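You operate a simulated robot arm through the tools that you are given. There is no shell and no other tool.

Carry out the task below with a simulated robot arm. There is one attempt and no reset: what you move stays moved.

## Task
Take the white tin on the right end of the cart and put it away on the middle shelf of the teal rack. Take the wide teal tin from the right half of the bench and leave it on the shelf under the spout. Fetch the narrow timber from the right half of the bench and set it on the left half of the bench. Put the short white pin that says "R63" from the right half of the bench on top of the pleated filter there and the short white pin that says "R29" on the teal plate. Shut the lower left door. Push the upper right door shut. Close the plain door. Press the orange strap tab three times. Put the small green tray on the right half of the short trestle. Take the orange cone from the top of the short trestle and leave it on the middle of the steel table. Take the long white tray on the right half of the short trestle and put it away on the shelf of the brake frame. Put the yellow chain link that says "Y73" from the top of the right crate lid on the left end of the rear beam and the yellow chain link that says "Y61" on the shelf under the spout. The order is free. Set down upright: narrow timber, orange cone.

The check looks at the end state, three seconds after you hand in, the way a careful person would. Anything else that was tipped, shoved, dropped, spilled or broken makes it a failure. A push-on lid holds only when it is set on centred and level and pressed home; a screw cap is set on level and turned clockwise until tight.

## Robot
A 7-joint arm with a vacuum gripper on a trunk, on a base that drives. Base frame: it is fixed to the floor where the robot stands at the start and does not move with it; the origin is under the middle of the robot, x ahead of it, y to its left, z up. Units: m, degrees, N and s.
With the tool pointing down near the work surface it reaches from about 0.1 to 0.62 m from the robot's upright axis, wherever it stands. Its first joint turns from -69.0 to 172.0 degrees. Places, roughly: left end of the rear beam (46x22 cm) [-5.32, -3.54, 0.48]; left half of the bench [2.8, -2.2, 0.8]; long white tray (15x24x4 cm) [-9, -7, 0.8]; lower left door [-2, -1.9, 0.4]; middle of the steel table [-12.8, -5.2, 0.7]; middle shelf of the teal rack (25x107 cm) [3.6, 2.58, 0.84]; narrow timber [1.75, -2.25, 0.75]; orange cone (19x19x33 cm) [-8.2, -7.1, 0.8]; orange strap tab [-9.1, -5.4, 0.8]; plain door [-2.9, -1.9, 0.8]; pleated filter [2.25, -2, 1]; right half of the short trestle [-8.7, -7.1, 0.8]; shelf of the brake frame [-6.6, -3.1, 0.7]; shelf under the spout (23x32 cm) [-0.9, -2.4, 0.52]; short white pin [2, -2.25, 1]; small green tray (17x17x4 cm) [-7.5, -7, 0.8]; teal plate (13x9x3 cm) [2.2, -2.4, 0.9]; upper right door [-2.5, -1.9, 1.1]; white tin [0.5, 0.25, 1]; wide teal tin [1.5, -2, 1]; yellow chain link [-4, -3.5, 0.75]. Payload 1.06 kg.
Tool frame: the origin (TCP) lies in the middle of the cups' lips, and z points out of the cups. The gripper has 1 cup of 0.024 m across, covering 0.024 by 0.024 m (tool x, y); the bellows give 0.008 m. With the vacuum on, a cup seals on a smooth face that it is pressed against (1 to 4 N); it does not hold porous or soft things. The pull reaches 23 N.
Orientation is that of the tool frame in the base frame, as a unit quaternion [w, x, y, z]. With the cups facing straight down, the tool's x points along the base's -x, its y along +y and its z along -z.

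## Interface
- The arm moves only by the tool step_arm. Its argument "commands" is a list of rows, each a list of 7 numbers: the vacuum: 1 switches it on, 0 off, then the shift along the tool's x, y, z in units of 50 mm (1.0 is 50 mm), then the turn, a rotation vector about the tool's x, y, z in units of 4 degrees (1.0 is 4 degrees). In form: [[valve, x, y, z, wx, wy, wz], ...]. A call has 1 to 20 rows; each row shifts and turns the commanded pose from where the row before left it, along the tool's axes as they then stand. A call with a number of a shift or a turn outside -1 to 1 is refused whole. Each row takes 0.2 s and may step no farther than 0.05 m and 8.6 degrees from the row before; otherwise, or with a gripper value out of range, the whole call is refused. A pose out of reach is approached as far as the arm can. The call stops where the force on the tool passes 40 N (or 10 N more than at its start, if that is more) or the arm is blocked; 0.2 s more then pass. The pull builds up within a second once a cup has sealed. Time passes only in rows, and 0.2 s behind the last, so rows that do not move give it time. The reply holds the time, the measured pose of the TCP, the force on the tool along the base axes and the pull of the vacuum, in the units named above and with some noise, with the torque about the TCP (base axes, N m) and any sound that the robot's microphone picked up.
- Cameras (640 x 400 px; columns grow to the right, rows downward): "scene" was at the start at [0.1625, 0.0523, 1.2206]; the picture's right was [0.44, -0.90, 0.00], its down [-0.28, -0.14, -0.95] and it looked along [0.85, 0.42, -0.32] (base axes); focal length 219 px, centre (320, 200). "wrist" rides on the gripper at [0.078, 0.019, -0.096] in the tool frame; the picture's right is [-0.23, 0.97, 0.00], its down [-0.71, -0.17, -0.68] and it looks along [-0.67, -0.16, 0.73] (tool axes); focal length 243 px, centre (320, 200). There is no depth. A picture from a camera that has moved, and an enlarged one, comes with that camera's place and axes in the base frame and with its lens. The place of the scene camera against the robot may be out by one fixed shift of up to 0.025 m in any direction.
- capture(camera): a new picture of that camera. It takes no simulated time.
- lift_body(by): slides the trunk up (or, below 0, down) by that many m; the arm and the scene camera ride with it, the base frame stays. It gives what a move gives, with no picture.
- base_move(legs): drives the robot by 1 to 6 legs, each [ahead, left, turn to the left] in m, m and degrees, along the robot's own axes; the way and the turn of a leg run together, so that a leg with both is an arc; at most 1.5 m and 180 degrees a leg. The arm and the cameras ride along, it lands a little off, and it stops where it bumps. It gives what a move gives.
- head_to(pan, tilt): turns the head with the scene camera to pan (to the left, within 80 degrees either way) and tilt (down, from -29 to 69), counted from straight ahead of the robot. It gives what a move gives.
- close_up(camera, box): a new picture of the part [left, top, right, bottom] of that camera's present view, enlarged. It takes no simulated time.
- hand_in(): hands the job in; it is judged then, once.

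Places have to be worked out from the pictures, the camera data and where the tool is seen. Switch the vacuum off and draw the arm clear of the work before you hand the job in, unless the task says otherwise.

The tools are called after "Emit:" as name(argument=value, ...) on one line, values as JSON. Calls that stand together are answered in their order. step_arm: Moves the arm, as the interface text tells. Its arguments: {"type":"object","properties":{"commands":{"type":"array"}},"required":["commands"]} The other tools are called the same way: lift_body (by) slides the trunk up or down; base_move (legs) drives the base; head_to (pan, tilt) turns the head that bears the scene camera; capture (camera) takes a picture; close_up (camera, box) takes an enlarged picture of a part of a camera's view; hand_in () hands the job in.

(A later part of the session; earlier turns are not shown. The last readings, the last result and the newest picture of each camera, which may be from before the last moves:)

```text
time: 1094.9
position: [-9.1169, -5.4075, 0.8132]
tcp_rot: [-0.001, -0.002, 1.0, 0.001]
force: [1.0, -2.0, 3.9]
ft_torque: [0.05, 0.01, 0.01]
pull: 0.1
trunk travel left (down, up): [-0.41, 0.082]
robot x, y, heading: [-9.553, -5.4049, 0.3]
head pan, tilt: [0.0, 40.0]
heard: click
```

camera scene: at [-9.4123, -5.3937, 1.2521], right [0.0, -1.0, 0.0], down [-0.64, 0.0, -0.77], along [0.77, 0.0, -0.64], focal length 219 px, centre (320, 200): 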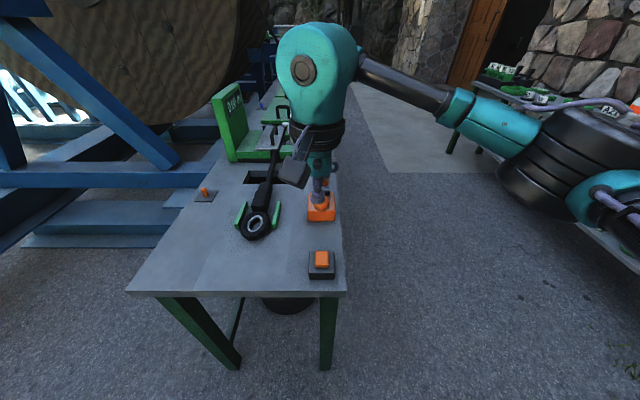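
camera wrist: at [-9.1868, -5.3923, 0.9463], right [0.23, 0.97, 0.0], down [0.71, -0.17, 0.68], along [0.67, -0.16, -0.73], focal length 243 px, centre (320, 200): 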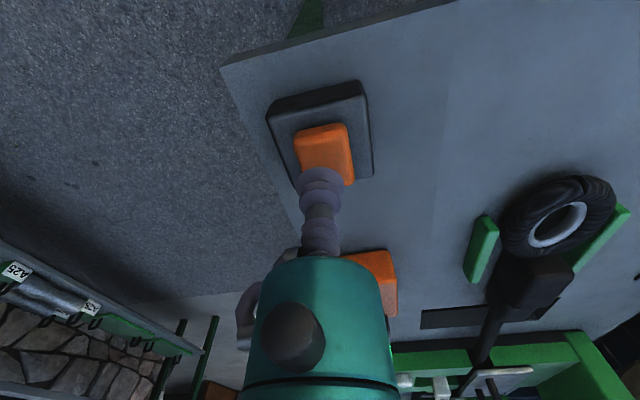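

Click — first press registered. Now release fully.

Emit:
step_arm(commands=[[0, 0, 0, -0.2, 0, 0, 0], [0, 0, 0, -0.25, 0, 0, 0], [0, 0, 0, 0, 0, 0, 0], [0, 0, 0, 0, 0, 0, 0]])

```text
time: 1095.9
position: [-9.1163, -5.4096, 0.8376]
tcp_rot: [-0.001, -0.003, 1.0, 0.0]
force: [-0.8, 0.6, 0.2]
ft_torque: [0.02, 0.01, 0.02]
pull: 0.0
trunk travel left (down, up): [-0.41, 0.082]
robot x, y, heading: [-9.5557, -5.4054, -0.2]
head pan, tilt: [0.0, 40.0]
```

Second press.

Emit:
step_arm(commands=[[0, 0, 0, 0.2, 0, 0, 0], [0, 0, 0, 0.13, 0, 0, 0], [0, 0, 0, 0.08, 0, 0, 0], [0, 0, 0, 0.05, 0, 0, 0], [0, 0, 0, 0, 0, 0, 0]])

```text
time: 1097.1
position: [-9.115, -5.4086, 0.8131]
tcp_rot: [-0.001, -0.002, 1.0, 0.0]
force: [-1.4, -1.0, 3.2]
ft_torque: [-0.04, 0.01, 0.0]
pull: 0.1
trunk travel left (down, up): [-0.41, 0.082]
robot x, y, heading: [-9.5566, -5.4065, 0.2]
head pan, tilt: [0.0, 40.0]
heard: click
```

Second click. Releasing, then a third press.

Emit:
step_arm(commands=[[0, 0, 0, -0.2, 0, 0, 0], [0, 0, 0, -0.26, 0, 0, 0], [0, 0, 0, 0, 0, 0, 0], [0, 0, 0, 0, 0, 0, 0]])

Emit:
step_arm(commands=[[0, 0, 0, 0.2, 0, 0, 0], [0, 0, 0, 0.13, 0, 0, 0], [0, 0, 0, 0.08, 0, 0, 0], [0, 0, 0, 0.05, 0, 0, 0], [0, 0, 0, 0, 0, 0, 0]])

```text
time: 1098.1
position: [-9.1163, -5.4077, 0.8353]
tcp_rot: [-0.002, -0.003, 1.0, 0.001]
force: [-0.1, -0.5, -0.3]
ft_torque: [-0.02, -0.01, -0.04]
pull: 0.0
trunk travel left (down, up): [-0.41, 0.082]
robot x, y, heading: [-9.559, -5.406, 0.3]
head pan, tilt: [0.0, 40.0]
```

```text
time: 1099.3
position: [-9.116, -5.407, 0.8135]
tcp_rot: [-0.001, -0.002, 1.0, 0.002]
force: [1.5, 1.2, 4.9]
ft_torque: [-0.01, 0.03, 0.03]
pull: 0.0
trunk travel left (down, up): [-0.41, 0.082]
robot x, y, heading: [-9.5546, -5.4046, 0.3]
head pan, tilt: [0.0, 40.0]
heard: click
```

Third click — done. Raising and retreating, then turning toward the short trestle.

Emit:
step_arm(commands=[[0, 0, 0, -0.3, 0, 0, 0], [0, 0, 0, -0.9, 0, 0, 0], [0, 0.3, 0, -0.9, 0, 0, 0], [0, 0.4, 0, -0.9, 0, 0, 0], [0, 0.4, 0, -0.9, 0, 0, 0], [0, 0.4, 0, -0.9, 0, 0, 0], [0, 0.3, 0, 0, 0, 0, 0], [0, 0, 0, 0, 0, 0, 0]])

Emit:
base_move(legs=[[-0.35, 0, 0], [0, 0, -90], [0, 0.9, 0]])

Emit:
head_to(pan=10, tilt=20)

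Emit:
capture(camera="scene")

```text
time: 1101.1
position: [-9.2068, -5.4052, 1.0549]
tcp_rot: [-0.001, -0.004, 1.0, 0.0]
force: [0.4, -1.4, -0.4]
ft_torque: [-0.01, -0.01, 0.02]
pull: 0.1
trunk travel left (down, up): [-0.41, 0.082]
robot x, y, heading: [-9.5578, -5.4025, 0.2]
head pan, tilt: [0.0, 40.0]
```

```text
time: 1112.2
position: [-9.4014, -5.7746, 1.053]
tcp_rot: [0.0, 0.719, 0.695, 0.001]
force: [-0.6, -0.2, -0.5]
ft_torque: [0.02, 0.0, -0.05]
pull: 0.0
trunk travel left (down, up): [-0.41, 0.082]
robot x, y, heading: [-9.386, -5.4269, -92.5]
head pan, tilt: [0.0, 40.0]
stopped in leg 3: the robot was blocked; the commanded pose is now the measured one
```

```text
time: 1113.0
position: [-9.4, -5.775, 1.0532]
tcp_rot: [0.0, 0.72, 0.694, 0.0]
force: [0.0, 0.4, -0.6]
ft_torque: [-0.01, 0.02, 0.01]
pull: 0.1
trunk travel left (down, up): [-0.41, 0.082]
robot x, y, heading: [-9.3858, -5.4259, -92.1]
head pan, tilt: [10.0, 20.0]
```

```text
taken
camera scene: at [-9.3879, -5.5776, 1.2835], right [-0.99, -0.13, 0.0], down [-0.05, 0.34, -0.94], along [0.13, -0.93, -0.34], focal length 219 px, centre (320, 200)
```

scene: 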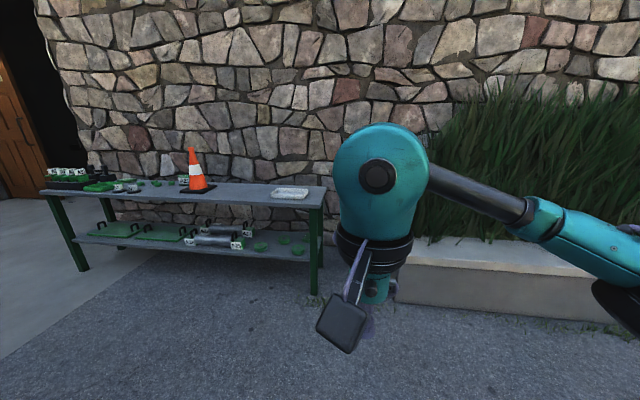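

I forgot to move forward first and touched the bench's end with my left side. Checking that nothing on it moved.

Emit:
head_to(pan=80, tilt=35)

Emit:
capture(camera="scene")

```text
time: 1114.4
position: [-9.4008, -5.7758, 1.0535]
tcp_rot: [0.001, 0.719, 0.695, 0.001]
force: [-0.2, -0.5, 0.6]
ft_torque: [0.01, 0.03, 0.03]
pull: 0.0
trunk travel left (down, up): [-0.41, 0.082]
robot x, y, heading: [-9.3864, -5.4277, -92.4]
head pan, tilt: [80.0, 35.0]
```

```text
taken
camera scene: at [-9.3143, -5.5042, 1.2597], right [-0.21, -0.98, 0.0], down [-0.56, 0.12, -0.82], along [0.8, -0.18, -0.57], focal length 219 px, centre (320, 200)
```

scene: 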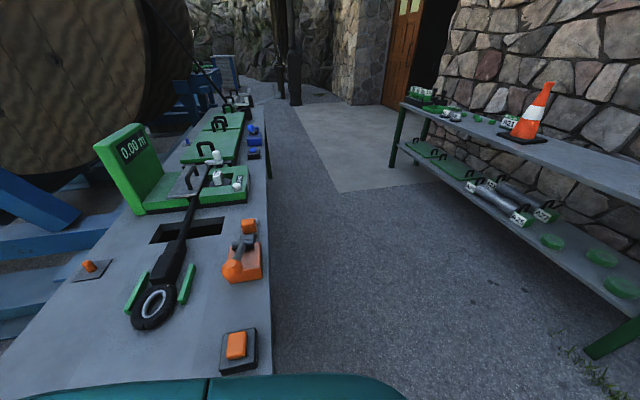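

The tab and everything else is exactly where it was. I'll move away from the bench, go south, then east in front of the short trestle.

Emit:
base_move(legs=[[0, -0.25, 2.2], [0.75, 0, 0], [0, 0.75, 0]])

Emit:
head_to(pan=0, tilt=35)

Emit:
capture(camera="scene")

Emit:
capture(camera="wrist")

```text
time: 1127.6
position: [-8.8791, -6.5322, 1.0533]
tcp_rot: [0.0, 0.71, 0.704, 0.001]
force: [-0.8, -0.4, 0.2]
ft_torque: [-0.03, 0.01, -0.02]
pull: 0.1
trunk travel left (down, up): [-0.41, 0.082]
robot x, y, heading: [-8.8763, -6.182, -90.8]
head pan, tilt: [80.0, 35.0]
```

```text
time: 1129.2
position: [-8.8796, -6.5328, 1.0536]
tcp_rot: [0.0, 0.71, 0.704, 0.001]
force: [0.6, 0.1, 0.2]
ft_torque: [0.02, -0.01, -0.03]
pull: 0.1
trunk travel left (down, up): [-0.41, 0.082]
robot x, y, heading: [-8.8756, -6.1854, -90.6]
head pan, tilt: [0.0, 35.0]
```

```text
taken
camera scene: at [-8.8874, -6.3292, 1.2597], right [-1.0, 0.01, 0.0], down [0.01, 0.57, -0.82], along [-0.01, -0.82, -0.57], focal length 219 px, centre (320, 200)
```

scene: 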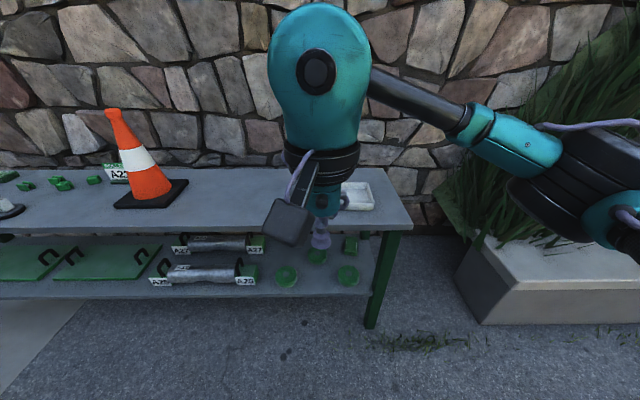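

```text
taken
camera wrist: at [-8.859, -6.4531, 1.1507], right [0.97, -0.24, 0.0], down [-0.18, -0.71, 0.68], along [-0.17, -0.66, -0.73], focal length 243 px, centre (320, 200)
```

wrist: 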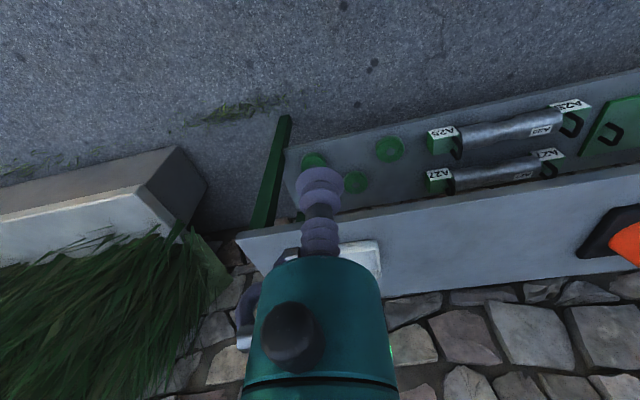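

The long white tray is at (-9.03,-6.97), the cone at about (-8.25,-7.03). Let me look closely at both.

Emit:
close_up(camera="scene", box=[80, 80, 220, 230])

Emit:
head_to(pan=40, tilt=30)

Emit:
capture(camera="scene")

```text
2.67 times, centred on (150, 155) of scene
camera zoom: at [-8.8874, -6.3292, 1.2597], right [-1.0, 0.01, 0.0], down [0.01, 0.57, -0.82], along [-0.01, -0.82, -0.57], focal length 583 px, centre (773, 320)
```

zoom: 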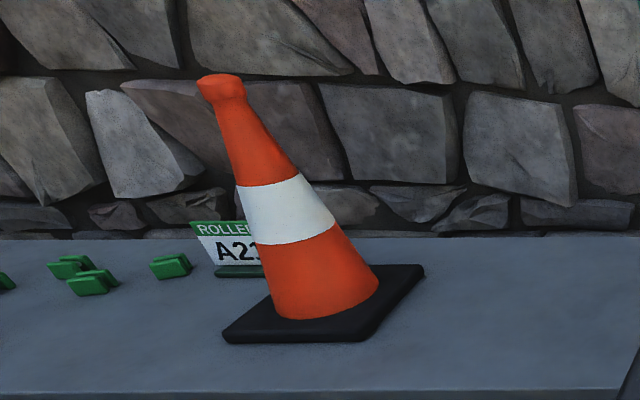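

```text
time: 1130.2
position: [-8.879, -6.531, 1.0537]
tcp_rot: [0.0, 0.71, 0.704, 0.002]
force: [-0.9, -0.1, -0.6]
ft_torque: [0.03, -0.01, -0.04]
pull: 0.1
trunk travel left (down, up): [-0.41, 0.082]
robot x, y, heading: [-8.8765, -6.1796, -90.5]
head pan, tilt: [40.0, 30.0]
```

```text
taken
camera scene: at [-8.8291, -6.3112, 1.2675], right [-0.77, -0.63, 0.0], down [-0.32, 0.39, -0.87], along [0.55, -0.67, -0.5], focal length 219 px, centre (320, 200)
```

scene: 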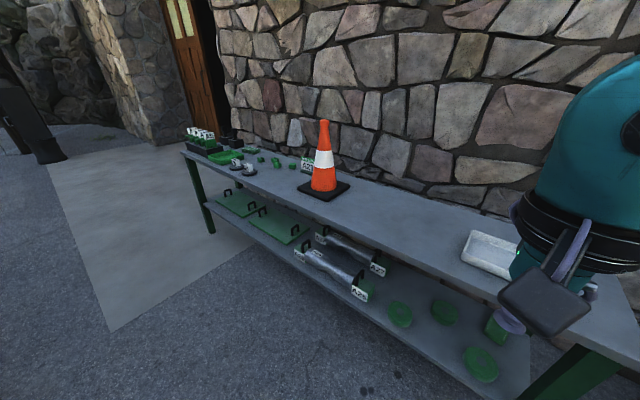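

The cone's top looks like a closed, flat knob. Plan: green tray first, then cone, then the white tray. Moving left to the small green tray at about (-7.53,-6.96).

Emit:
base_move(legs=[[0, 1.27, 0.6]])

Emit:
head_to(pan=0, tilt=40)

Emit:
capture(camera="scene")

Emit:
capture(camera="wrist")

```text
time: 1141.7
position: [-7.5897, -6.5317, 1.0533]
tcp_rot: [0.0, 0.701, 0.713, 0.002]
force: [0.3, 1.3, -0.7]
ft_torque: [0.03, -0.01, -0.03]
pull: 0.1
trunk travel left (down, up): [-0.41, 0.082]
robot x, y, heading: [-7.5901, -6.1827, -89.4]
head pan, tilt: [40.0, 30.0]
```

```text
time: 1142.8
position: [-7.5894, -6.5303, 1.052]
tcp_rot: [-0.001, 0.701, 0.713, 0.001]
force: [-0.7, -0.8, 0.9]
ft_torque: [0.01, 0.01, 0.01]
pull: 0.0
trunk travel left (down, up): [-0.41, 0.082]
robot x, y, heading: [-7.5938, -6.1866, -89.3]
head pan, tilt: [0.0, 40.0]
```

```text
taken
camera scene: at [-7.6019, -6.3267, 1.2521], right [-1.0, -0.01, 0.0], down [-0.01, 0.64, -0.77], along [0.01, -0.77, -0.64], focal length 219 px, centre (320, 200)
```

scene: 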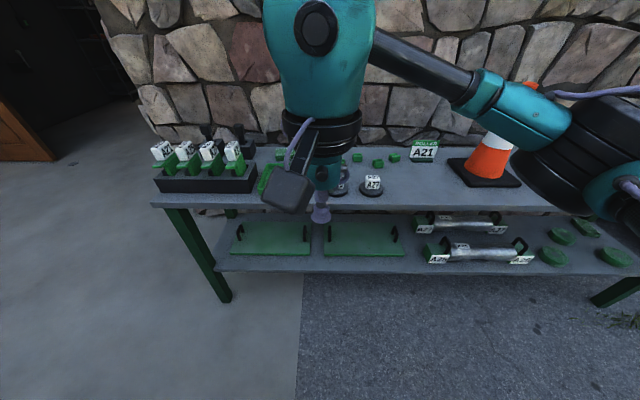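

```text
taken
camera wrist: at [-7.5706, -6.4532, 1.1507], right [0.98, -0.22, 0.0], down [-0.16, -0.71, 0.68], along [-0.15, -0.67, -0.73], focal length 243 px, centre (320, 200)
```

wrist: 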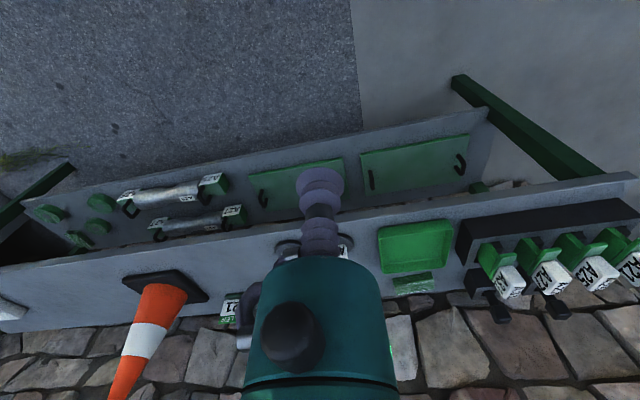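

The green tray's centre is at about (-7.456,-6.96). Moving closer and over it.

Emit:
base_move(legs=[[0.28, 0.08, -0.6]])

Emit:
capture(camera="wrist")

Emit:
capture(camera="scene")

```text
time: 1144.8
position: [-7.513, -6.8211, 1.0532]
tcp_rot: [0.0, 0.705, 0.709, 0.001]
force: [-0.1, -0.1, -0.7]
ft_torque: [-0.01, 0.0, -0.01]
pull: 0.0
trunk travel left (down, up): [-0.41, 0.082]
robot x, y, heading: [-7.5129, -6.4701, -89.9]
head pan, tilt: [0.0, 40.0]
```

```text
taken
camera wrist: at [-7.4931, -6.7423, 1.1506], right [0.97, -0.23, 0.0], down [-0.17, -0.71, 0.68], along [-0.16, -0.67, -0.73], focal length 243 px, centre (320, 200)
```

wrist: 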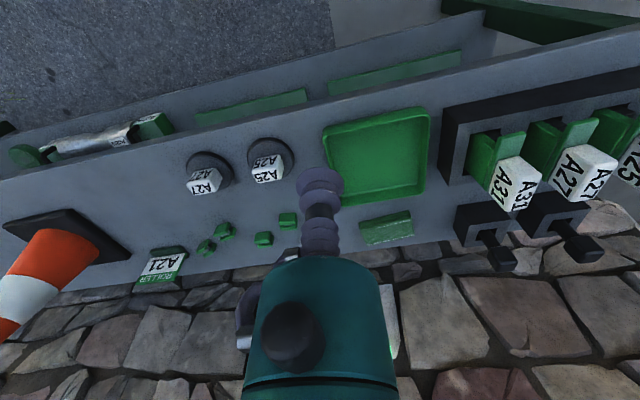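

```text
taken
camera scene: at [-7.5231, -6.6156, 1.252], right [-1.0, 0.0, 0.0], down [0.0, 0.64, -0.77], along [0.0, -0.77, -0.64], focal length 219 px, centre (320, 200)
```

scene: 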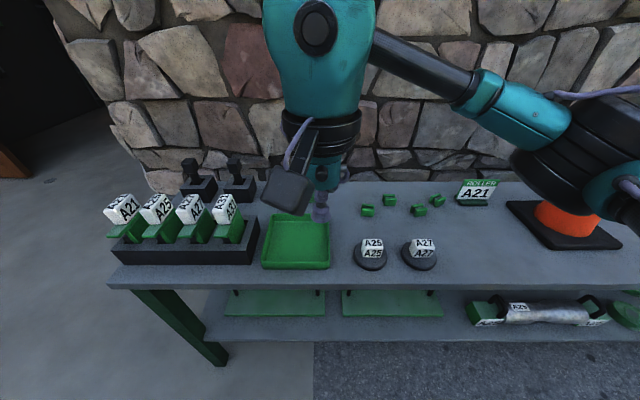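

Tray centre (-7.456,-6.98). Moving over it and down to just above.

Emit:
step_arm(commands=[[0, -0.8, 0.29, 0, 0, 0, 0], [0, -0.8, 0.29, 0, 0, 0, 0], [0, -0.8, 0.29, 0, 0, 0, 0], [0, -0.78, 0.29, 0.3, 0, 0, 0], [0, 0, 0, 0.8, 0, 0, 0], [0, 0, 0, 0.8, 0, 0, 0], [0, 0, 0, 0.8, 0, 0, 0], [0, 0, 0, 0.6, 0, 0, 0], [1, 0, 0, 0, 0, 0, 0]])

Emit:
capture(camera="wrist")

Emit:
capture(camera="scene")

```text
time: 1146.8
position: [-7.4564, -6.9801, 0.8903]
tcp_rot: [0.0, 0.706, 0.709, 0.001]
force: [0.4, -0.2, -0.1]
ft_torque: [-0.04, 0.01, 0.0]
pull: 0.0
trunk travel left (down, up): [-0.41, 0.082]
robot x, y, heading: [-7.5094, -6.4725, -90.0]
head pan, tilt: [0.0, 40.0]
```

```text
taken
camera wrist: at [-7.437, -6.9012, 0.9874], right [0.97, -0.23, 0.0], down [-0.17, -0.71, 0.68], along [-0.16, -0.67, -0.73], focal length 243 px, centre (320, 200)
```

wrist: 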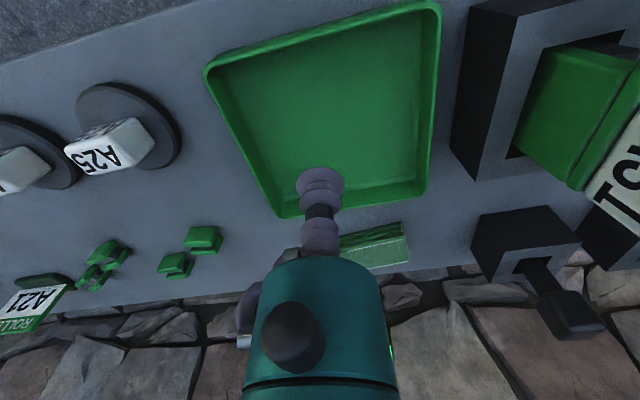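

```text
taken
camera scene: at [-7.5232, -6.6151, 1.2521], right [-1.0, 0.0, 0.0], down [0.0, 0.64, -0.77], along [0.0, -0.77, -0.64], focal length 219 px, centre (320, 200)
```

scene: 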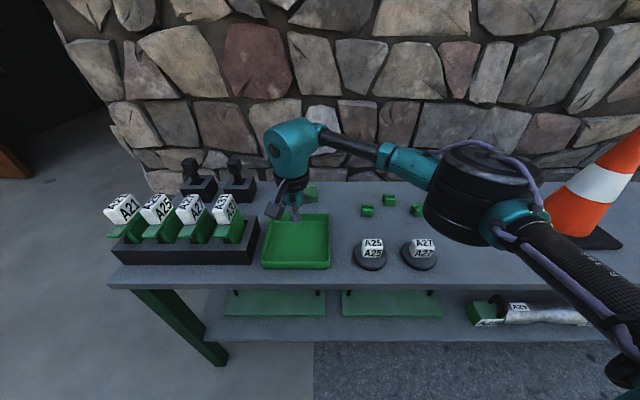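

Emit:
step_arm(commands=[[1, -0.28, 0.12, 0.5, 0, 0, 0], [1, 0, 0, 0.5, 0, 0, 0], [1, 0, 0, 0.2, 0, 0, 0], [1, 0, 0, 0.1, 0, 0, 0], [1, 0, 0, 0, 0, 0, 0]])

Emit:
capture(camera="wrist")

```text
time: 1148.0
position: [-7.4495, -6.9922, 0.8236]
tcp_rot: [0.0, 0.705, 0.709, 0.001]
force: [0.2, -0.2, 0.9]
ft_torque: [-0.01, 0.02, 0.01]
pull: 0.0
trunk travel left (down, up): [-0.41, 0.082]
robot x, y, heading: [-7.5105, -6.4738, -89.8]
head pan, tilt: [0.0, 40.0]
```

```text
taken
camera wrist: at [-7.4289, -6.9135, 0.9213], right [0.97, -0.23, 0.0], down [-0.17, -0.71, 0.68], along [-0.16, -0.67, -0.73], focal length 243 px, centre (320, 200)
```

wrist: 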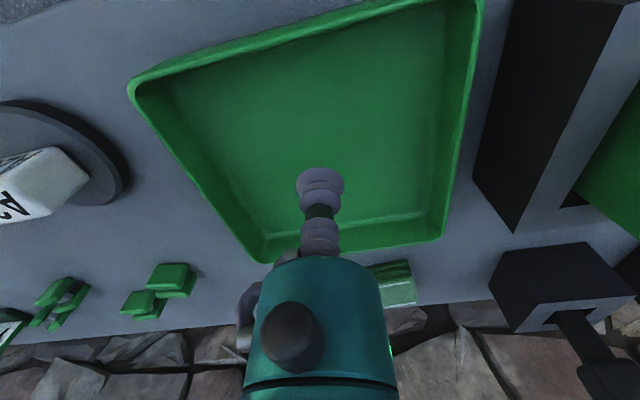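

Good and central. Lowering to seal on the tray's floor.

Emit:
step_arm(commands=[[1, 0, 0, 0.08, 0, 0, 0], [1, 0, 0, 0.06, 0, 0, 0], [1, 0, 0, 0.06, 0, 0, 0], [1, 0, 0, 0, 0, 0, 0]])

```text
time: 1149.0
position: [-7.4481, -6.9925, 0.8149]
tcp_rot: [-0.001, 0.705, 0.709, 0.001]
force: [-0.8, 0.6, -0.1]
ft_torque: [0.0, -0.02, 0.01]
pull: 0.1
trunk travel left (down, up): [-0.41, 0.082]
robot x, y, heading: [-7.5089, -6.471, -89.6]
head pan, tilt: [0.0, 40.0]
```

Emit:
step_arm(commands=[[1, 0, 0, 0.06, 0, 0, 0], [1, 0, 0, 0.06, 0, 0, 0], [1, 0, 0, 0, 0, 0, 0]])

```text
time: 1149.8
position: [-7.4468, -6.9928, 0.8072]
tcp_rot: [0.001, 0.705, 0.709, 0.001]
force: [0.6, -0.3, 0.7]
ft_torque: [0.01, 0.0, 0.0]
pull: 0.1
trunk travel left (down, up): [-0.41, 0.082]
robot x, y, heading: [-7.5117, -6.4695, -89.9]
head pan, tilt: [0.0, 40.0]
```

Emit:
step_arm(commands=[[1, 0, 0, 0.06, 0, 0, 0], [1, 0, 0, 0.06, 0, 0, 0], [1, 0, 0, 0, 0, 0, 0]])

```text
time: 1150.6
position: [-7.4465, -6.9928, 0.8028]
tcp_rot: [0.0, 0.705, 0.709, 0.001]
force: [0.0, 0.5, 0.7]
ft_torque: [0.01, 0.03, 0.02]
pull: 0.0
trunk travel left (down, up): [-0.41, 0.082]
robot x, y, heading: [-7.5152, -6.4704, -90.0]
head pan, tilt: [0.0, 40.0]
```

Emit:
step_arm(commands=[[1, 0, 0, 0.06, 0, 0, 0], [1, 0, 0, 0.06, 0, 0, 0], [1, 0, 0, 0, 0, 0, 0]])

Emit:
close_up(camera="wrist", box=[240, 100, 420, 260])

```text
time: 1151.4
position: [-7.4468, -6.9936, 0.7965]
tcp_rot: [0.0, 0.705, 0.709, 0.002]
force: [-0.1, 0.6, 0.1]
ft_torque: [0.02, -0.03, -0.02]
pull: 0.0
trunk travel left (down, up): [-0.41, 0.082]
robot x, y, heading: [-7.5137, -6.4714, -90.0]
head pan, tilt: [0.0, 40.0]
```

```text
2.50 times, centred on (330, 180) of wrist
camera zoom: at [-7.4273, -6.9141, 0.8927], right [0.97, -0.23, 0.0], down [-0.17, -0.71, 0.68], along [-0.16, -0.67, -0.73], focal length 606 px, centre (295, 250)
```

zoom: 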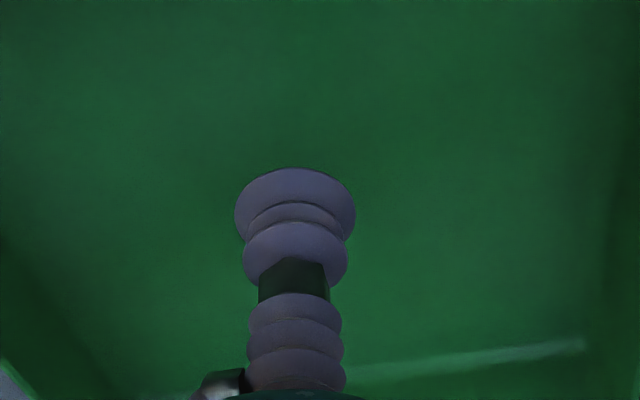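

Emit:
step_arm(commands=[[1, 0, 0, 0.06, 0, 0, 0], [1, 0, 0, 0.06, 0, 0, 0], [1, 0, 0, 0, 0, 0, 0], [1, 0, 0, 0, 0, 0, 0]])

```text
time: 1152.4
position: [-7.4466, -6.993, 0.7884]
tcp_rot: [-0.001, 0.705, 0.709, 0.001]
force: [-0.2, -1.0, 0.1]
ft_torque: [0.01, -0.02, -0.01]
pull: 0.0
trunk travel left (down, up): [-0.41, 0.082]
robot x, y, heading: [-7.512, -6.4716, -89.7]
head pan, tilt: [0.0, 40.0]
```

Emit:
step_arm(commands=[[1, 0, 0, 0.06, 0, 0, 0], [1, 0, 0, 0.06, 0, 0, 0], [1, 0, 0, 0, 0, 0, 0], [1, 0, 0, 0, 0, 0, 0]])

```text
time: 1153.4
position: [-7.4464, -6.9924, 0.7825]
tcp_rot: [0.0, 0.705, 0.709, 0.002]
force: [0.0, 0.6, -0.1]
ft_torque: [-0.01, 0.0, 0.01]
pull: 0.1
trunk travel left (down, up): [-0.41, 0.082]
robot x, y, heading: [-7.5117, -6.4692, -89.9]
head pan, tilt: [0.0, 40.0]
```

Emit:
step_arm(commands=[[1, 0, 0, 0.06, 0, 0, 0], [1, 0, 0, 0.06, 0, 0, 0], [1, 0, 0, 0.06, 0, 0, 0], [1, 0, 0, 0, 0, 0, 0], [1, 0, 0, 0, 0, 0, 0]])

```text
time: 1154.6
position: [-7.4475, -6.9916, 0.7736]
tcp_rot: [0.0, 0.705, 0.709, 0.001]
force: [-0.2, -0.1, 0.2]
ft_torque: [0.0, 0.0, 0.01]
pull: 0.2
trunk travel left (down, up): [-0.41, 0.082]
robot x, y, heading: [-7.5115, -6.4727, -90.0]
head pan, tilt: [0.0, 40.0]
```

Emit:
step_arm(commands=[[1, 0, 0, 0.06, 0, 0, 0], [1, 0, 0, 0.06, 0, 0, 0], [1, 0, 0, 0.06, 0, 0, 0], [1, 0, 0, 0, 0, 0, 0], [1, 0, 0, 0, 0, 0, 0]])

Emit:
capture(camera="scene")

```text
time: 1155.8
position: [-7.4474, -6.9916, 0.7652]
tcp_rot: [0.0, 0.705, 0.709, 0.001]
force: [-0.7, -0.6, -1.0]
ft_torque: [0.03, 0.01, -0.03]
pull: 22.6
trunk travel left (down, up): [-0.41, 0.082]
robot x, y, heading: [-7.5123, -6.4721, -89.7]
head pan, tilt: [0.0, 40.0]
```

```text
taken
camera scene: at [-7.5232, -6.6153, 1.2521], right [-1.0, 0.0, 0.0], down [0.0, 0.64, -0.77], along [0.0, -0.77, -0.64], focal length 219 px, centre (320, 200)
```

scene: 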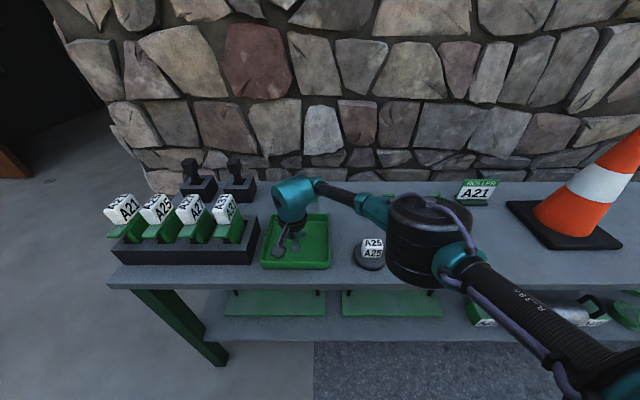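

Sealed at z≈0.765 (so this trestle's top is ≈0.76). Lifting straight up.

Emit:
step_arm(commands=[[1, 0, 0, -0.2, 0, 0, 0], [1, 0, 0, -0.6, 0, 0, 0], [1, 0, 0, -0.9, 0, 0, 0], [1, 0, 0, -0.9, 0, 0, 0], [1, 0, 0, -0.9, 0, 0, 0], [1, 0, 0, -0.9, 0, 0, 0], [1, 0, 0, -0.9, 0, 0, 0], [1, 0, 0, -0.5, 0, 0, 0], [1, 0, 0, 0, 0, 0, 0]])

Emit:
capture(camera="scene")

Emit:
capture(camera="wrist")

```text
time: 1157.8
position: [-7.4464, -6.9945, 1.056]
tcp_rot: [0.0, 0.705, 0.709, 0.001]
force: [0.7, -1.1, -1.9]
ft_torque: [0.07, -0.02, -0.02]
pull: 23.3
trunk travel left (down, up): [-0.41, 0.082]
robot x, y, heading: [-7.5102, -6.4744, -90.0]
head pan, tilt: [0.0, 40.0]
```

```text
taken
camera scene: at [-7.5232, -6.6153, 1.2521], right [-1.0, 0.0, 0.0], down [0.0, 0.64, -0.77], along [0.0, -0.77, -0.64], focal length 219 px, centre (320, 200)
```

scene: 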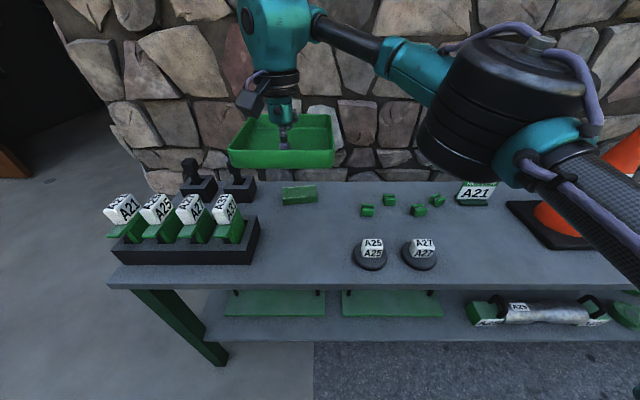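

```text
taken
camera wrist: at [-7.4265, -6.9157, 1.1518], right [0.97, -0.23, 0.0], down [-0.17, -0.71, 0.68], along [-0.16, -0.67, -0.73], focal length 243 px, centre (320, 200)
```

wrist: 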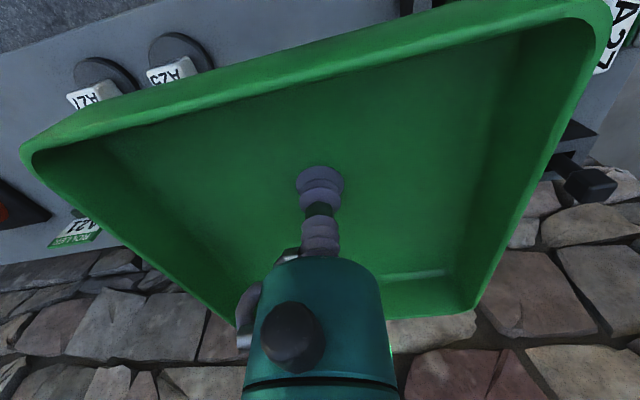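

The tray is up. I'll retract and back off so it clears the cone, then slide west to the right half.

Emit:
step_arm(commands=[[1, 0.8, 0, 0, 0, 0, 0], [1, 0.8, 0, 0, 0, 0, 0], [1, 0.8, -0.4, 0, 0, 0, 0], [1, 0, -0.4, 0, 0, 0, 0], [1, 0, 0, 0, 0, 0, 0]])

Emit:
base_move(legs=[[-0.3, 0, 0], [0, -1.12, 0]])

Emit:
capture(camera="scene")

Emit:
capture(camera="wrist")

```text
time: 1159.0
position: [-7.4884, -6.8731, 1.0541]
tcp_rot: [0.0, 0.705, 0.709, 0.002]
force: [0.4, -0.5, -2.4]
ft_torque: [0.08, 0.01, -0.02]
pull: 23.3
trunk travel left (down, up): [-0.41, 0.082]
robot x, y, heading: [-7.5079, -6.4649, -90.0]
head pan, tilt: [0.0, 40.0]
```

```text
time: 1170.7
position: [-8.593, -6.6042, 1.0522]
tcp_rot: [0.0, 0.692, 0.722, 0.002]
force: [-0.3, 0.1, -2.9]
ft_torque: [0.06, -0.01, 0.03]
pull: 23.2
trunk travel left (down, up): [-0.41, 0.082]
robot x, y, heading: [-8.6326, -6.2051, -87.8]
head pan, tilt: [0.0, 40.0]
```

```text
taken
camera scene: at [-8.6379, -6.3472, 1.2521], right [-1.0, -0.04, 0.0], down [-0.03, 0.64, -0.77], along [0.03, -0.77, -0.64], focal length 219 px, centre (320, 200)
```

scene: 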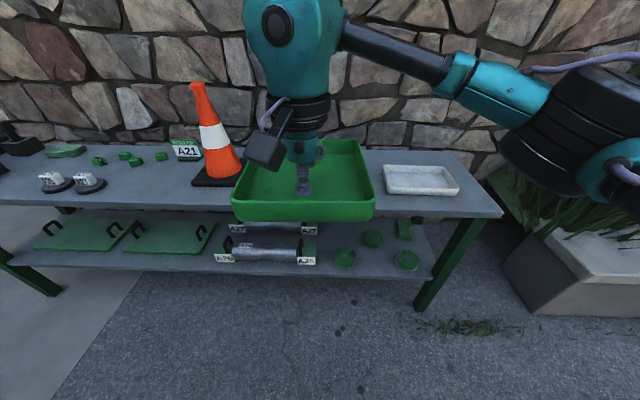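

```text
taken
camera wrist: at [-8.577, -6.5254, 1.1505], right [0.98, -0.19, 0.0], down [-0.14, -0.72, 0.68], along [-0.13, -0.67, -0.73], focal length 243 px, centre (320, 200)
```

wrist: 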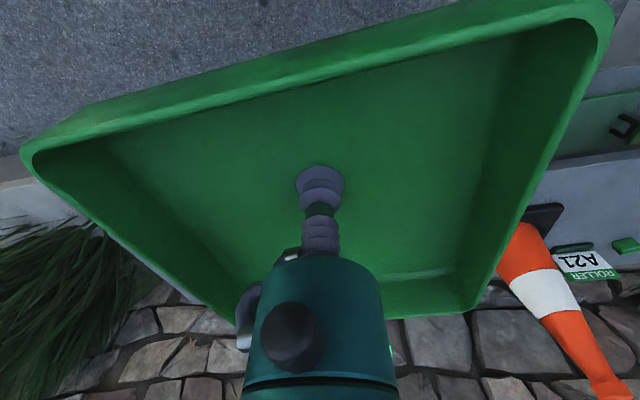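

There's a good free spot between cone (x≈-8.18) and white tray (x≈-8.99). Driving ahead to place the green tray at about (-8.58,-7.07).

Emit:
base_move(legs=[[0.36, 0, -2.2]])

Emit:
step_arm(commands=[[1, -0.7, 0, 0, 0, 0, 0], [1, -0.7, 0, 0.2, 0, 0, 0], [1, -0.4, 0, 0.5, 0, 0, 0], [1, 0, 0, 0.8, 0, 0, 0], [1, 0, 0, 0.8, 0, 0, 0], [1, 0, 0, 0.8, 0, 0, 0], [1, 0, 0, 0, 0, 0, 0]])

Emit:
capture(camera="scene")

Emit:
capture(camera="wrist")

```text
time: 1173.0
position: [-8.605, -6.9639, 1.0534]
tcp_rot: [0.0, 0.707, 0.707, 0.001]
force: [0.0, -0.1, -2.7]
ft_torque: [0.07, -0.01, -0.02]
pull: 23.4
trunk travel left (down, up): [-0.41, 0.082]
robot x, y, heading: [-8.6291, -6.5631, -90.5]
head pan, tilt: [0.0, 40.0]
```

```text
time: 1174.6
position: [-8.6074, -7.0547, 0.8968]
tcp_rot: [0.0, 0.707, 0.707, 0.001]
force: [0.2, -0.6, -2.6]
ft_torque: [0.09, -0.04, -0.02]
pull: 22.9
trunk travel left (down, up): [-0.41, 0.082]
robot x, y, heading: [-8.6219, -6.5626, -90.2]
head pan, tilt: [0.0, 40.0]
```

```text
taken
camera scene: at [-8.6385, -6.7047, 1.2521], right [-1.0, 0.0, 0.0], down [0.0, 0.64, -0.77], along [0.0, -0.77, -0.64], focal length 219 px, centre (320, 200)
```

scene: 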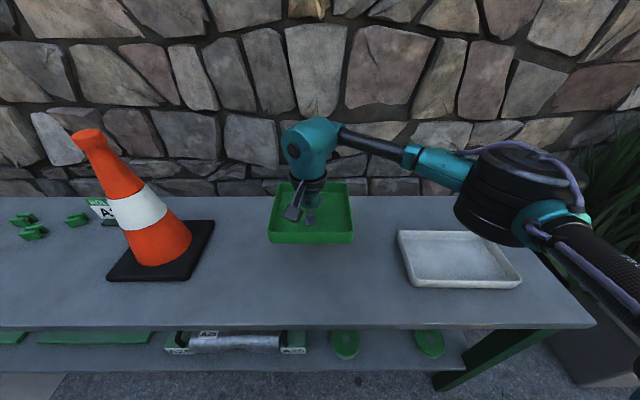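

```text
taken
camera wrist: at [-8.5868, -6.9768, 0.9943], right [0.97, -0.24, 0.0], down [-0.17, -0.71, 0.68], along [-0.16, -0.66, -0.73], focal length 243 px, centre (320, 200)
```

wrist: 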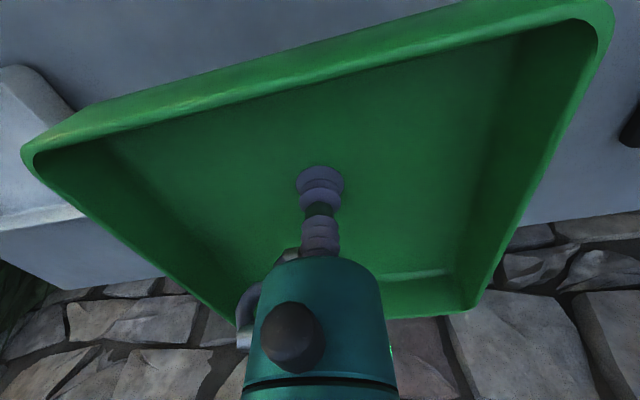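

Emit:
step_arm(commands=[[1, -0.1, 0, 0.8, 0, 0, 0], [1, 0, 0, 0.8, 0, 0, 0], [1, 0, 0, 0.5, 0, 0, 0], [1, 0, 0, 0.1, 0, 0, 0], [1, 0, 0, 0, 0, 0, 0]])

Emit:
step_arm(commands=[[1, 0, 0, 0.1, 0, 0, 0], [1, 0, 0, 0.06, 0, 0, 0], [1, 0, 0, 0.06, 0, 0, 0], [1, 0, 0, 0, 0, 0, 0]])

```text
time: 1175.8
position: [-8.6032, -7.0567, 0.787]
tcp_rot: [0.001, 0.707, 0.707, 0.002]
force: [-0.7, 0.0, -2.7]
ft_torque: [0.04, 0.03, 0.0]
pull: 23.1
trunk travel left (down, up): [-0.41, 0.082]
robot x, y, heading: [-8.6218, -6.5629, -90.3]
head pan, tilt: [0.0, 40.0]
```

```text
time: 1176.8
position: [-8.6048, -7.0586, 0.7754]
tcp_rot: [-0.001, 0.707, 0.707, 0.001]
force: [-0.1, 0.2, -2.6]
ft_torque: [0.03, 0.0, 0.01]
pull: 22.9
trunk travel left (down, up): [-0.41, 0.082]
robot x, y, heading: [-8.6306, -6.5608, -90.2]
head pan, tilt: [0.0, 40.0]
```

Emit:
step_arm(commands=[[1, 0, 0, 0.08, 0, 0, 0], [1, 0, 0, 0.06, 0, 0, 0], [1, 0, 0, 0.06, 0, 0, 0], [1, 0, 0, 0, 0, 0, 0]])

```text
time: 1177.8
position: [-8.605, -7.0574, 0.7659]
tcp_rot: [0.0, 0.707, 0.707, 0.001]
force: [0.3, 0.0, -2.2]
ft_torque: [0.0, -0.03, 0.0]
pull: 22.9
trunk travel left (down, up): [-0.41, 0.082]
robot x, y, heading: [-8.6269, -6.5605, -90.4]
head pan, tilt: [0.0, 40.0]
```

Emit:
step_arm(commands=[[1, 0, 0, 0.05, 0, 0, 0], [1, 0, 0, 0.05, 0, 0, 0], [1, 0, 0, 0, 0, 0, 0]])

```text
time: 1178.6
position: [-8.6049, -7.0573, 0.7647]
tcp_rot: [0.001, 0.708, 0.707, 0.002]
force: [-1.0, 2.8, 14.6]
ft_torque: [-0.06, 0.02, -0.08]
pull: 22.5
trunk travel left (down, up): [-0.41, 0.082]
robot x, y, heading: [-8.6277, -6.5623, -90.1]
head pan, tilt: [0.0, 40.0]
```

The green tray is down. Releasing and lifting off.

Emit:
step_arm(commands=[[0, 0, 0, -0.03, 0, 0, 0], [0, 0, 0, 0, 0, 0, 0], [0, 0, 0, 0, 0, 0, 0], [0, 0, 0, 0, 0, 0, 0], [0, 0, 0, -0.1, 0, 0, 0], [0, 0, 0, -0.4, 0, 0, 0], [0, 0, 0, -0.8, 0, 0, 0], [0, 0, 0, -0.9, 0, 0, 0], [0, 0, 0, -0.9, 0, 0, 0], [0, 0, 0, -0.9, 0, 0, 0], [0, 0, 0, -0.9, 0, 0, 0], [0, 0, 0, -0.9, 0, 0, 0], [0, 0, 0, 0, 0, 0, 0]])

Emit:
capture(camera="scene")

Emit:
capture(camera="wrist")

```text
time: 1181.4
position: [-8.6068, -7.0601, 1.0533]
tcp_rot: [0.0, 0.708, 0.707, 0.002]
force: [-0.2, 1.0, -0.1]
ft_torque: [-0.04, 0.01, 0.02]
pull: 0.1
trunk travel left (down, up): [-0.41, 0.082]
robot x, y, heading: [-8.6275, -6.5623, -90.4]
head pan, tilt: [0.0, 40.0]
```

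```text
taken
camera scene: at [-8.6386, -6.7047, 1.2521], right [-1.0, 0.0, 0.0], down [0.0, 0.64, -0.77], along [0.0, -0.77, -0.64], focal length 219 px, centre (320, 200)
```

scene: 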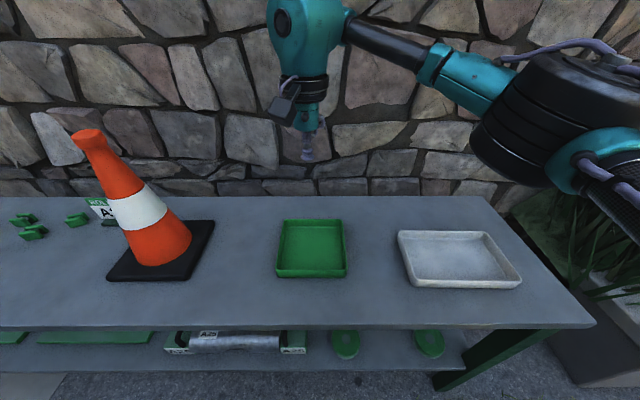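

```text
taken
camera wrist: at [-8.5867, -6.9804, 1.1506], right [0.97, -0.24, 0.0], down [-0.17, -0.71, 0.68], along [-0.16, -0.66, -0.73], focal length 243 px, centre (320, 200)
```

wrist: 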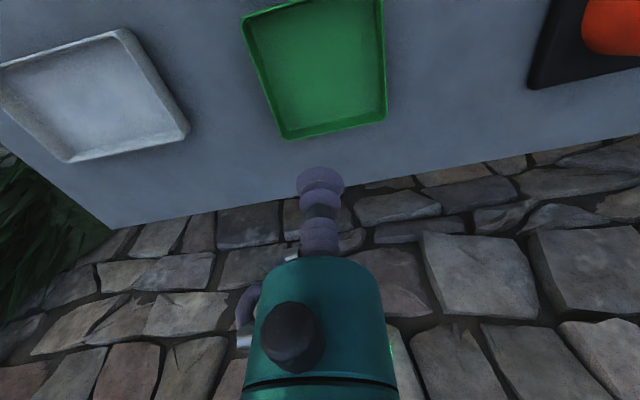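

The green tray sits on the right half. Now the cone, top at about (-8.2,-7.09,1.09): I'll raise the trunk and tool, retract a bit, and slide left.

Emit:
lift_body(by=0.06)

Emit:
step_arm(commands=[[0, 0.9, 0, 0, 0, 0, 0], [0, 0.9, 0, -0.3, 0, 0, 0], [0, 0.9, 0, -0.3, 0, 0, 0], [0, 0, 0, -0.6, 0, 0, 0], [0, 0, 0, 0, 0, 0, 0]])

Emit:
base_move(legs=[[0, 0.42, 0.4]])

Emit:
head_to(pan=0, tilt=35)

Emit:
capture(camera="scene")

Emit:
capture(camera="wrist")

```text
time: 1182.4
position: [-8.6044, -7.0575, 1.1133]
tcp_rot: [0.0, 0.707, 0.707, 0.001]
force: [0.3, -0.5, 0.3]
ft_torque: [0.01, 0.0, -0.03]
pull: 0.1
trunk travel left (down, up): [-0.47, 0.022]
robot x, y, heading: [-8.6234, -6.5615, -90.1]
head pan, tilt: [0.0, 40.0]
```

```text
time: 1183.6
position: [-8.6109, -6.923, 1.1743]
tcp_rot: [-0.001, 0.707, 0.707, 0.002]
force: [-0.5, -1.1, 0.6]
ft_torque: [0.02, 0.01, -0.05]
pull: 0.0
trunk travel left (down, up): [-0.47, 0.022]
robot x, y, heading: [-8.6257, -6.5605, -90.5]
head pan, tilt: [0.0, 40.0]
```

```text
time: 1187.9
position: [-8.1865, -6.9232, 1.175]
tcp_rot: [0.0, 0.704, 0.71, 0.001]
force: [0.2, 0.7, 0.3]
ft_torque: [0.0, 0.0, -0.01]
pull: 0.1
trunk travel left (down, up): [-0.47, 0.022]
robot x, y, heading: [-8.2043, -6.563, -89.8]
head pan, tilt: [0.0, 40.0]
```

```text
time: 1188.5
position: [-8.1867, -6.9228, 1.1748]
tcp_rot: [0.0, 0.704, 0.71, 0.003]
force: [-0.5, -0.4, 0.2]
ft_torque: [-0.02, -0.02, -0.02]
pull: 0.0
trunk travel left (down, up): [-0.47, 0.022]
robot x, y, heading: [-8.2035, -6.56, -89.8]
head pan, tilt: [0.0, 35.0]
```

```text
taken
camera scene: at [-8.2158, -6.6647, 1.3295], right [-1.0, 0.0, 0.0], down [0.0, 0.57, -0.82], along [0.0, -0.82, -0.57], focal length 219 px, centre (320, 200)
```

scene: 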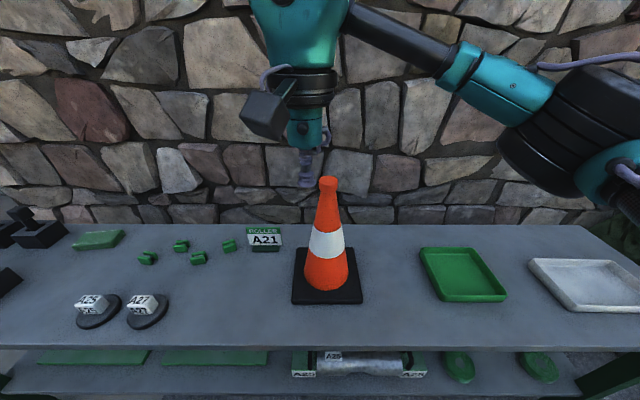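

```text
taken
camera wrist: at [-8.1667, -6.8443, 1.2717], right [0.97, -0.23, 0.0], down [-0.17, -0.71, 0.68], along [-0.16, -0.67, -0.73], focal length 243 px, centre (320, 200)
```

wrist: 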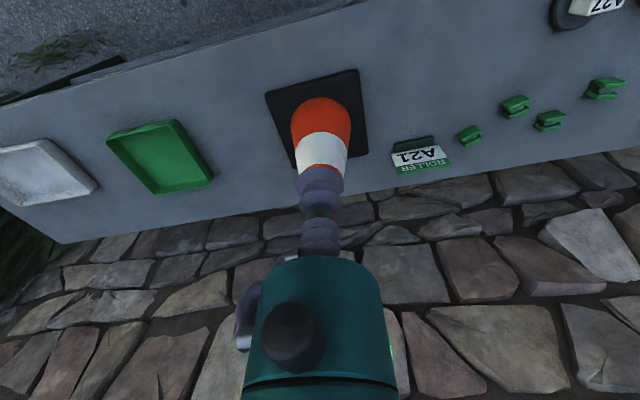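

Cone axis at about (-8.225,-7.077). I'll creep 6 cm closer and bring the cup over its tip.

Emit:
base_move(legs=[[0.06, 0, 0]])

Emit:
step_arm(commands=[[0, -0.6, -0.25, 0, 0, 0, 0], [0, -0.6, -0.25, 0, 0, 0, 0], [0, -0.6, -0.25, 0, 0, 0, 0], [0, 0, 0, 0, 0, 0, 0]])

Emit:
capture(camera="scene")

Emit:
capture(camera="wrist")

```text
time: 1189.5
position: [-8.1857, -6.9825, 1.174]
tcp_rot: [0.001, 0.705, 0.709, 0.0]
force: [0.5, -0.5, 0.5]
ft_torque: [0.04, 0.01, 0.0]
pull: 0.0
trunk travel left (down, up): [-0.47, 0.022]
robot x, y, heading: [-8.2033, -6.6209, -89.9]
head pan, tilt: [0.0, 35.0]
```

```text
time: 1190.5
position: [-8.2214, -7.074, 1.1763]
tcp_rot: [0.0, 0.705, 0.709, 0.001]
force: [0.3, 0.3, -0.3]
ft_torque: [0.0, -0.01, 0.01]
pull: 0.1
trunk travel left (down, up): [-0.47, 0.022]
robot x, y, heading: [-8.2029, -6.6228, -89.9]
head pan, tilt: [0.0, 35.0]
```

```text
taken
camera scene: at [-8.2156, -6.7238, 1.3295], right [-1.0, 0.0, 0.0], down [0.0, 0.57, -0.82], along [0.0, -0.82, -0.57], focal length 219 px, centre (320, 200)
```

scene: 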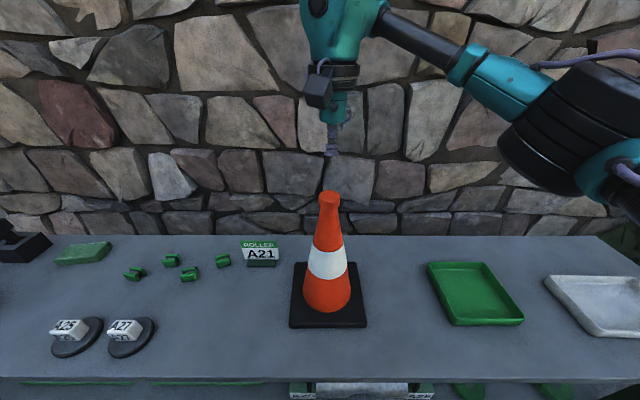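

```text
taken
camera wrist: at [-8.2024, -6.9961, 1.2728], right [0.97, -0.23, 0.0], down [-0.17, -0.71, 0.68], along [-0.16, -0.67, -0.73], focal length 243 px, centre (320, 200)
```

wrist: 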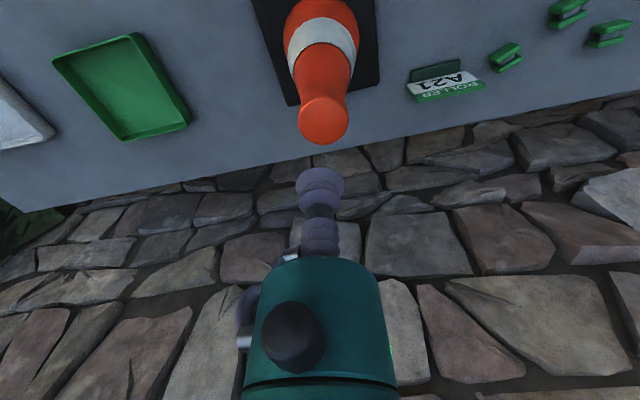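

The tip is a flat closed disc ~38 mm wide, right below the cup. Lowering to it.

Emit:
step_arm(commands=[[1, -0.1, 0.02, 0.5, 0, 0, 0], [1, 0, 0, 0.5, 0, 0, 0], [1, 0, 0, 0.2, 0, 0, 0], [1, 0, 0, 0, 0, 0, 0]])

Emit:
close_up(camera="wrist", box=[230, 50, 420, 240])

```text
time: 1191.5
position: [-8.2214, -7.0782, 1.116]
tcp_rot: [0.0, 0.705, 0.709, 0.001]
force: [0.0, -0.2, -0.2]
ft_torque: [-0.01, 0.0, 0.01]
pull: 0.1
trunk travel left (down, up): [-0.47, 0.022]
robot x, y, heading: [-8.2034, -6.6212, -89.7]
head pan, tilt: [0.0, 35.0]
```

```text
2.11 times, centred on (325, 145) of wrist
camera zoom: at [-8.2017, -6.9994, 1.2131], right [0.97, -0.23, 0.0], down [-0.17, -0.71, 0.68], along [-0.16, -0.67, -0.73], focal length 511 px, centre (310, 316)
```

zoom: 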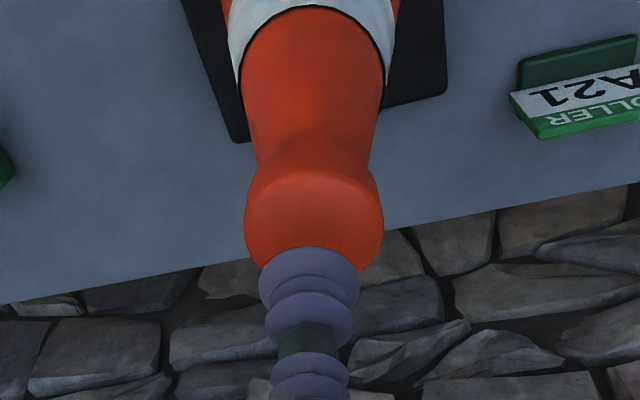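

Emit:
step_arm(commands=[[1, 0.04, 0.03, 0.2, 0, 0, 0], [1, 0, 0, 0.1, 0, 0, 0], [1, 0, 0, 0.06, 0, 0, 0], [1, 0, 0, 0, 0, 0, 0]])

```text
time: 1192.5
position: [-8.2194, -7.0757, 1.0962]
tcp_rot: [0.0, 0.705, 0.71, 0.001]
force: [0.0, 0.0, 0.7]
ft_torque: [-0.01, 0.0, -0.01]
pull: 0.0
trunk travel left (down, up): [-0.47, 0.022]
robot x, y, heading: [-8.2019, -6.6198, -89.7]
head pan, tilt: [0.0, 35.0]
```

Emit:
step_arm(commands=[[1, 0, 0, 0.06, 0, 0, 0], [1, 0, 0, 0.06, 0, 0, 0], [1, 0, 0, 0, 0, 0, 0], [1, 0, 0, 0, 0, 0, 0]])

```text
time: 1193.5
position: [-8.2182, -7.0751, 1.0901]
tcp_rot: [0.0, 0.705, 0.709, 0.001]
force: [-1.9, 1.9, 0.7]
ft_torque: [-0.01, 0.01, 0.03]
pull: 23.3
trunk travel left (down, up): [-0.47, 0.022]
robot x, y, heading: [-8.2064, -6.6188, -89.8]
head pan, tilt: [0.0, 35.0]
```

Sealed on the cone's tip. Lifting gently.

Emit:
step_arm(commands=[[1, 0, 0, -0.15, 0, 0, 0], [1, 0, 0, -0.3, 0, 0, 0], [1, 0, 0, -0.4, 0, 0, 0], [1, 0.2, 0, -0.3, 0, 0, 0], [1, 0, 0, 0, 0, 0, 0]])

Emit:
capture(camera="scene")

```text
time: 1194.7
position: [-8.2188, -7.0636, 1.1479]
tcp_rot: [0.0, 0.704, 0.71, 0.001]
force: [-0.2, 0.0, -4.9]
ft_torque: [0.0, -0.01, 0.0]
pull: 22.6
trunk travel left (down, up): [-0.47, 0.022]
robot x, y, heading: [-8.2033, -6.6187, -90.0]
head pan, tilt: [0.0, 35.0]
```

```text
taken
camera scene: at [-8.2157, -6.7245, 1.3294], right [-1.0, 0.0, 0.0], down [0.0, 0.57, -0.82], along [0.0, -0.82, -0.57], focal length 219 px, centre (320, 200)
```

scene: 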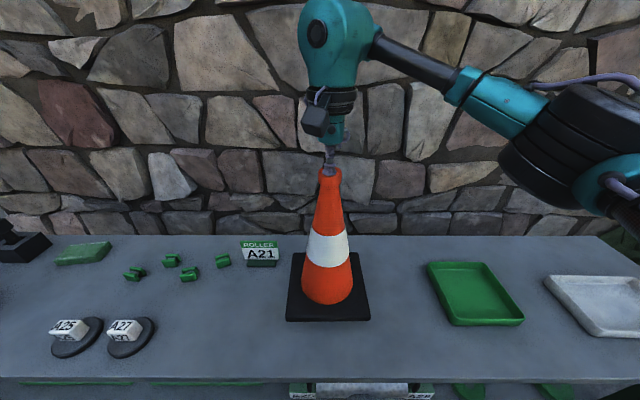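

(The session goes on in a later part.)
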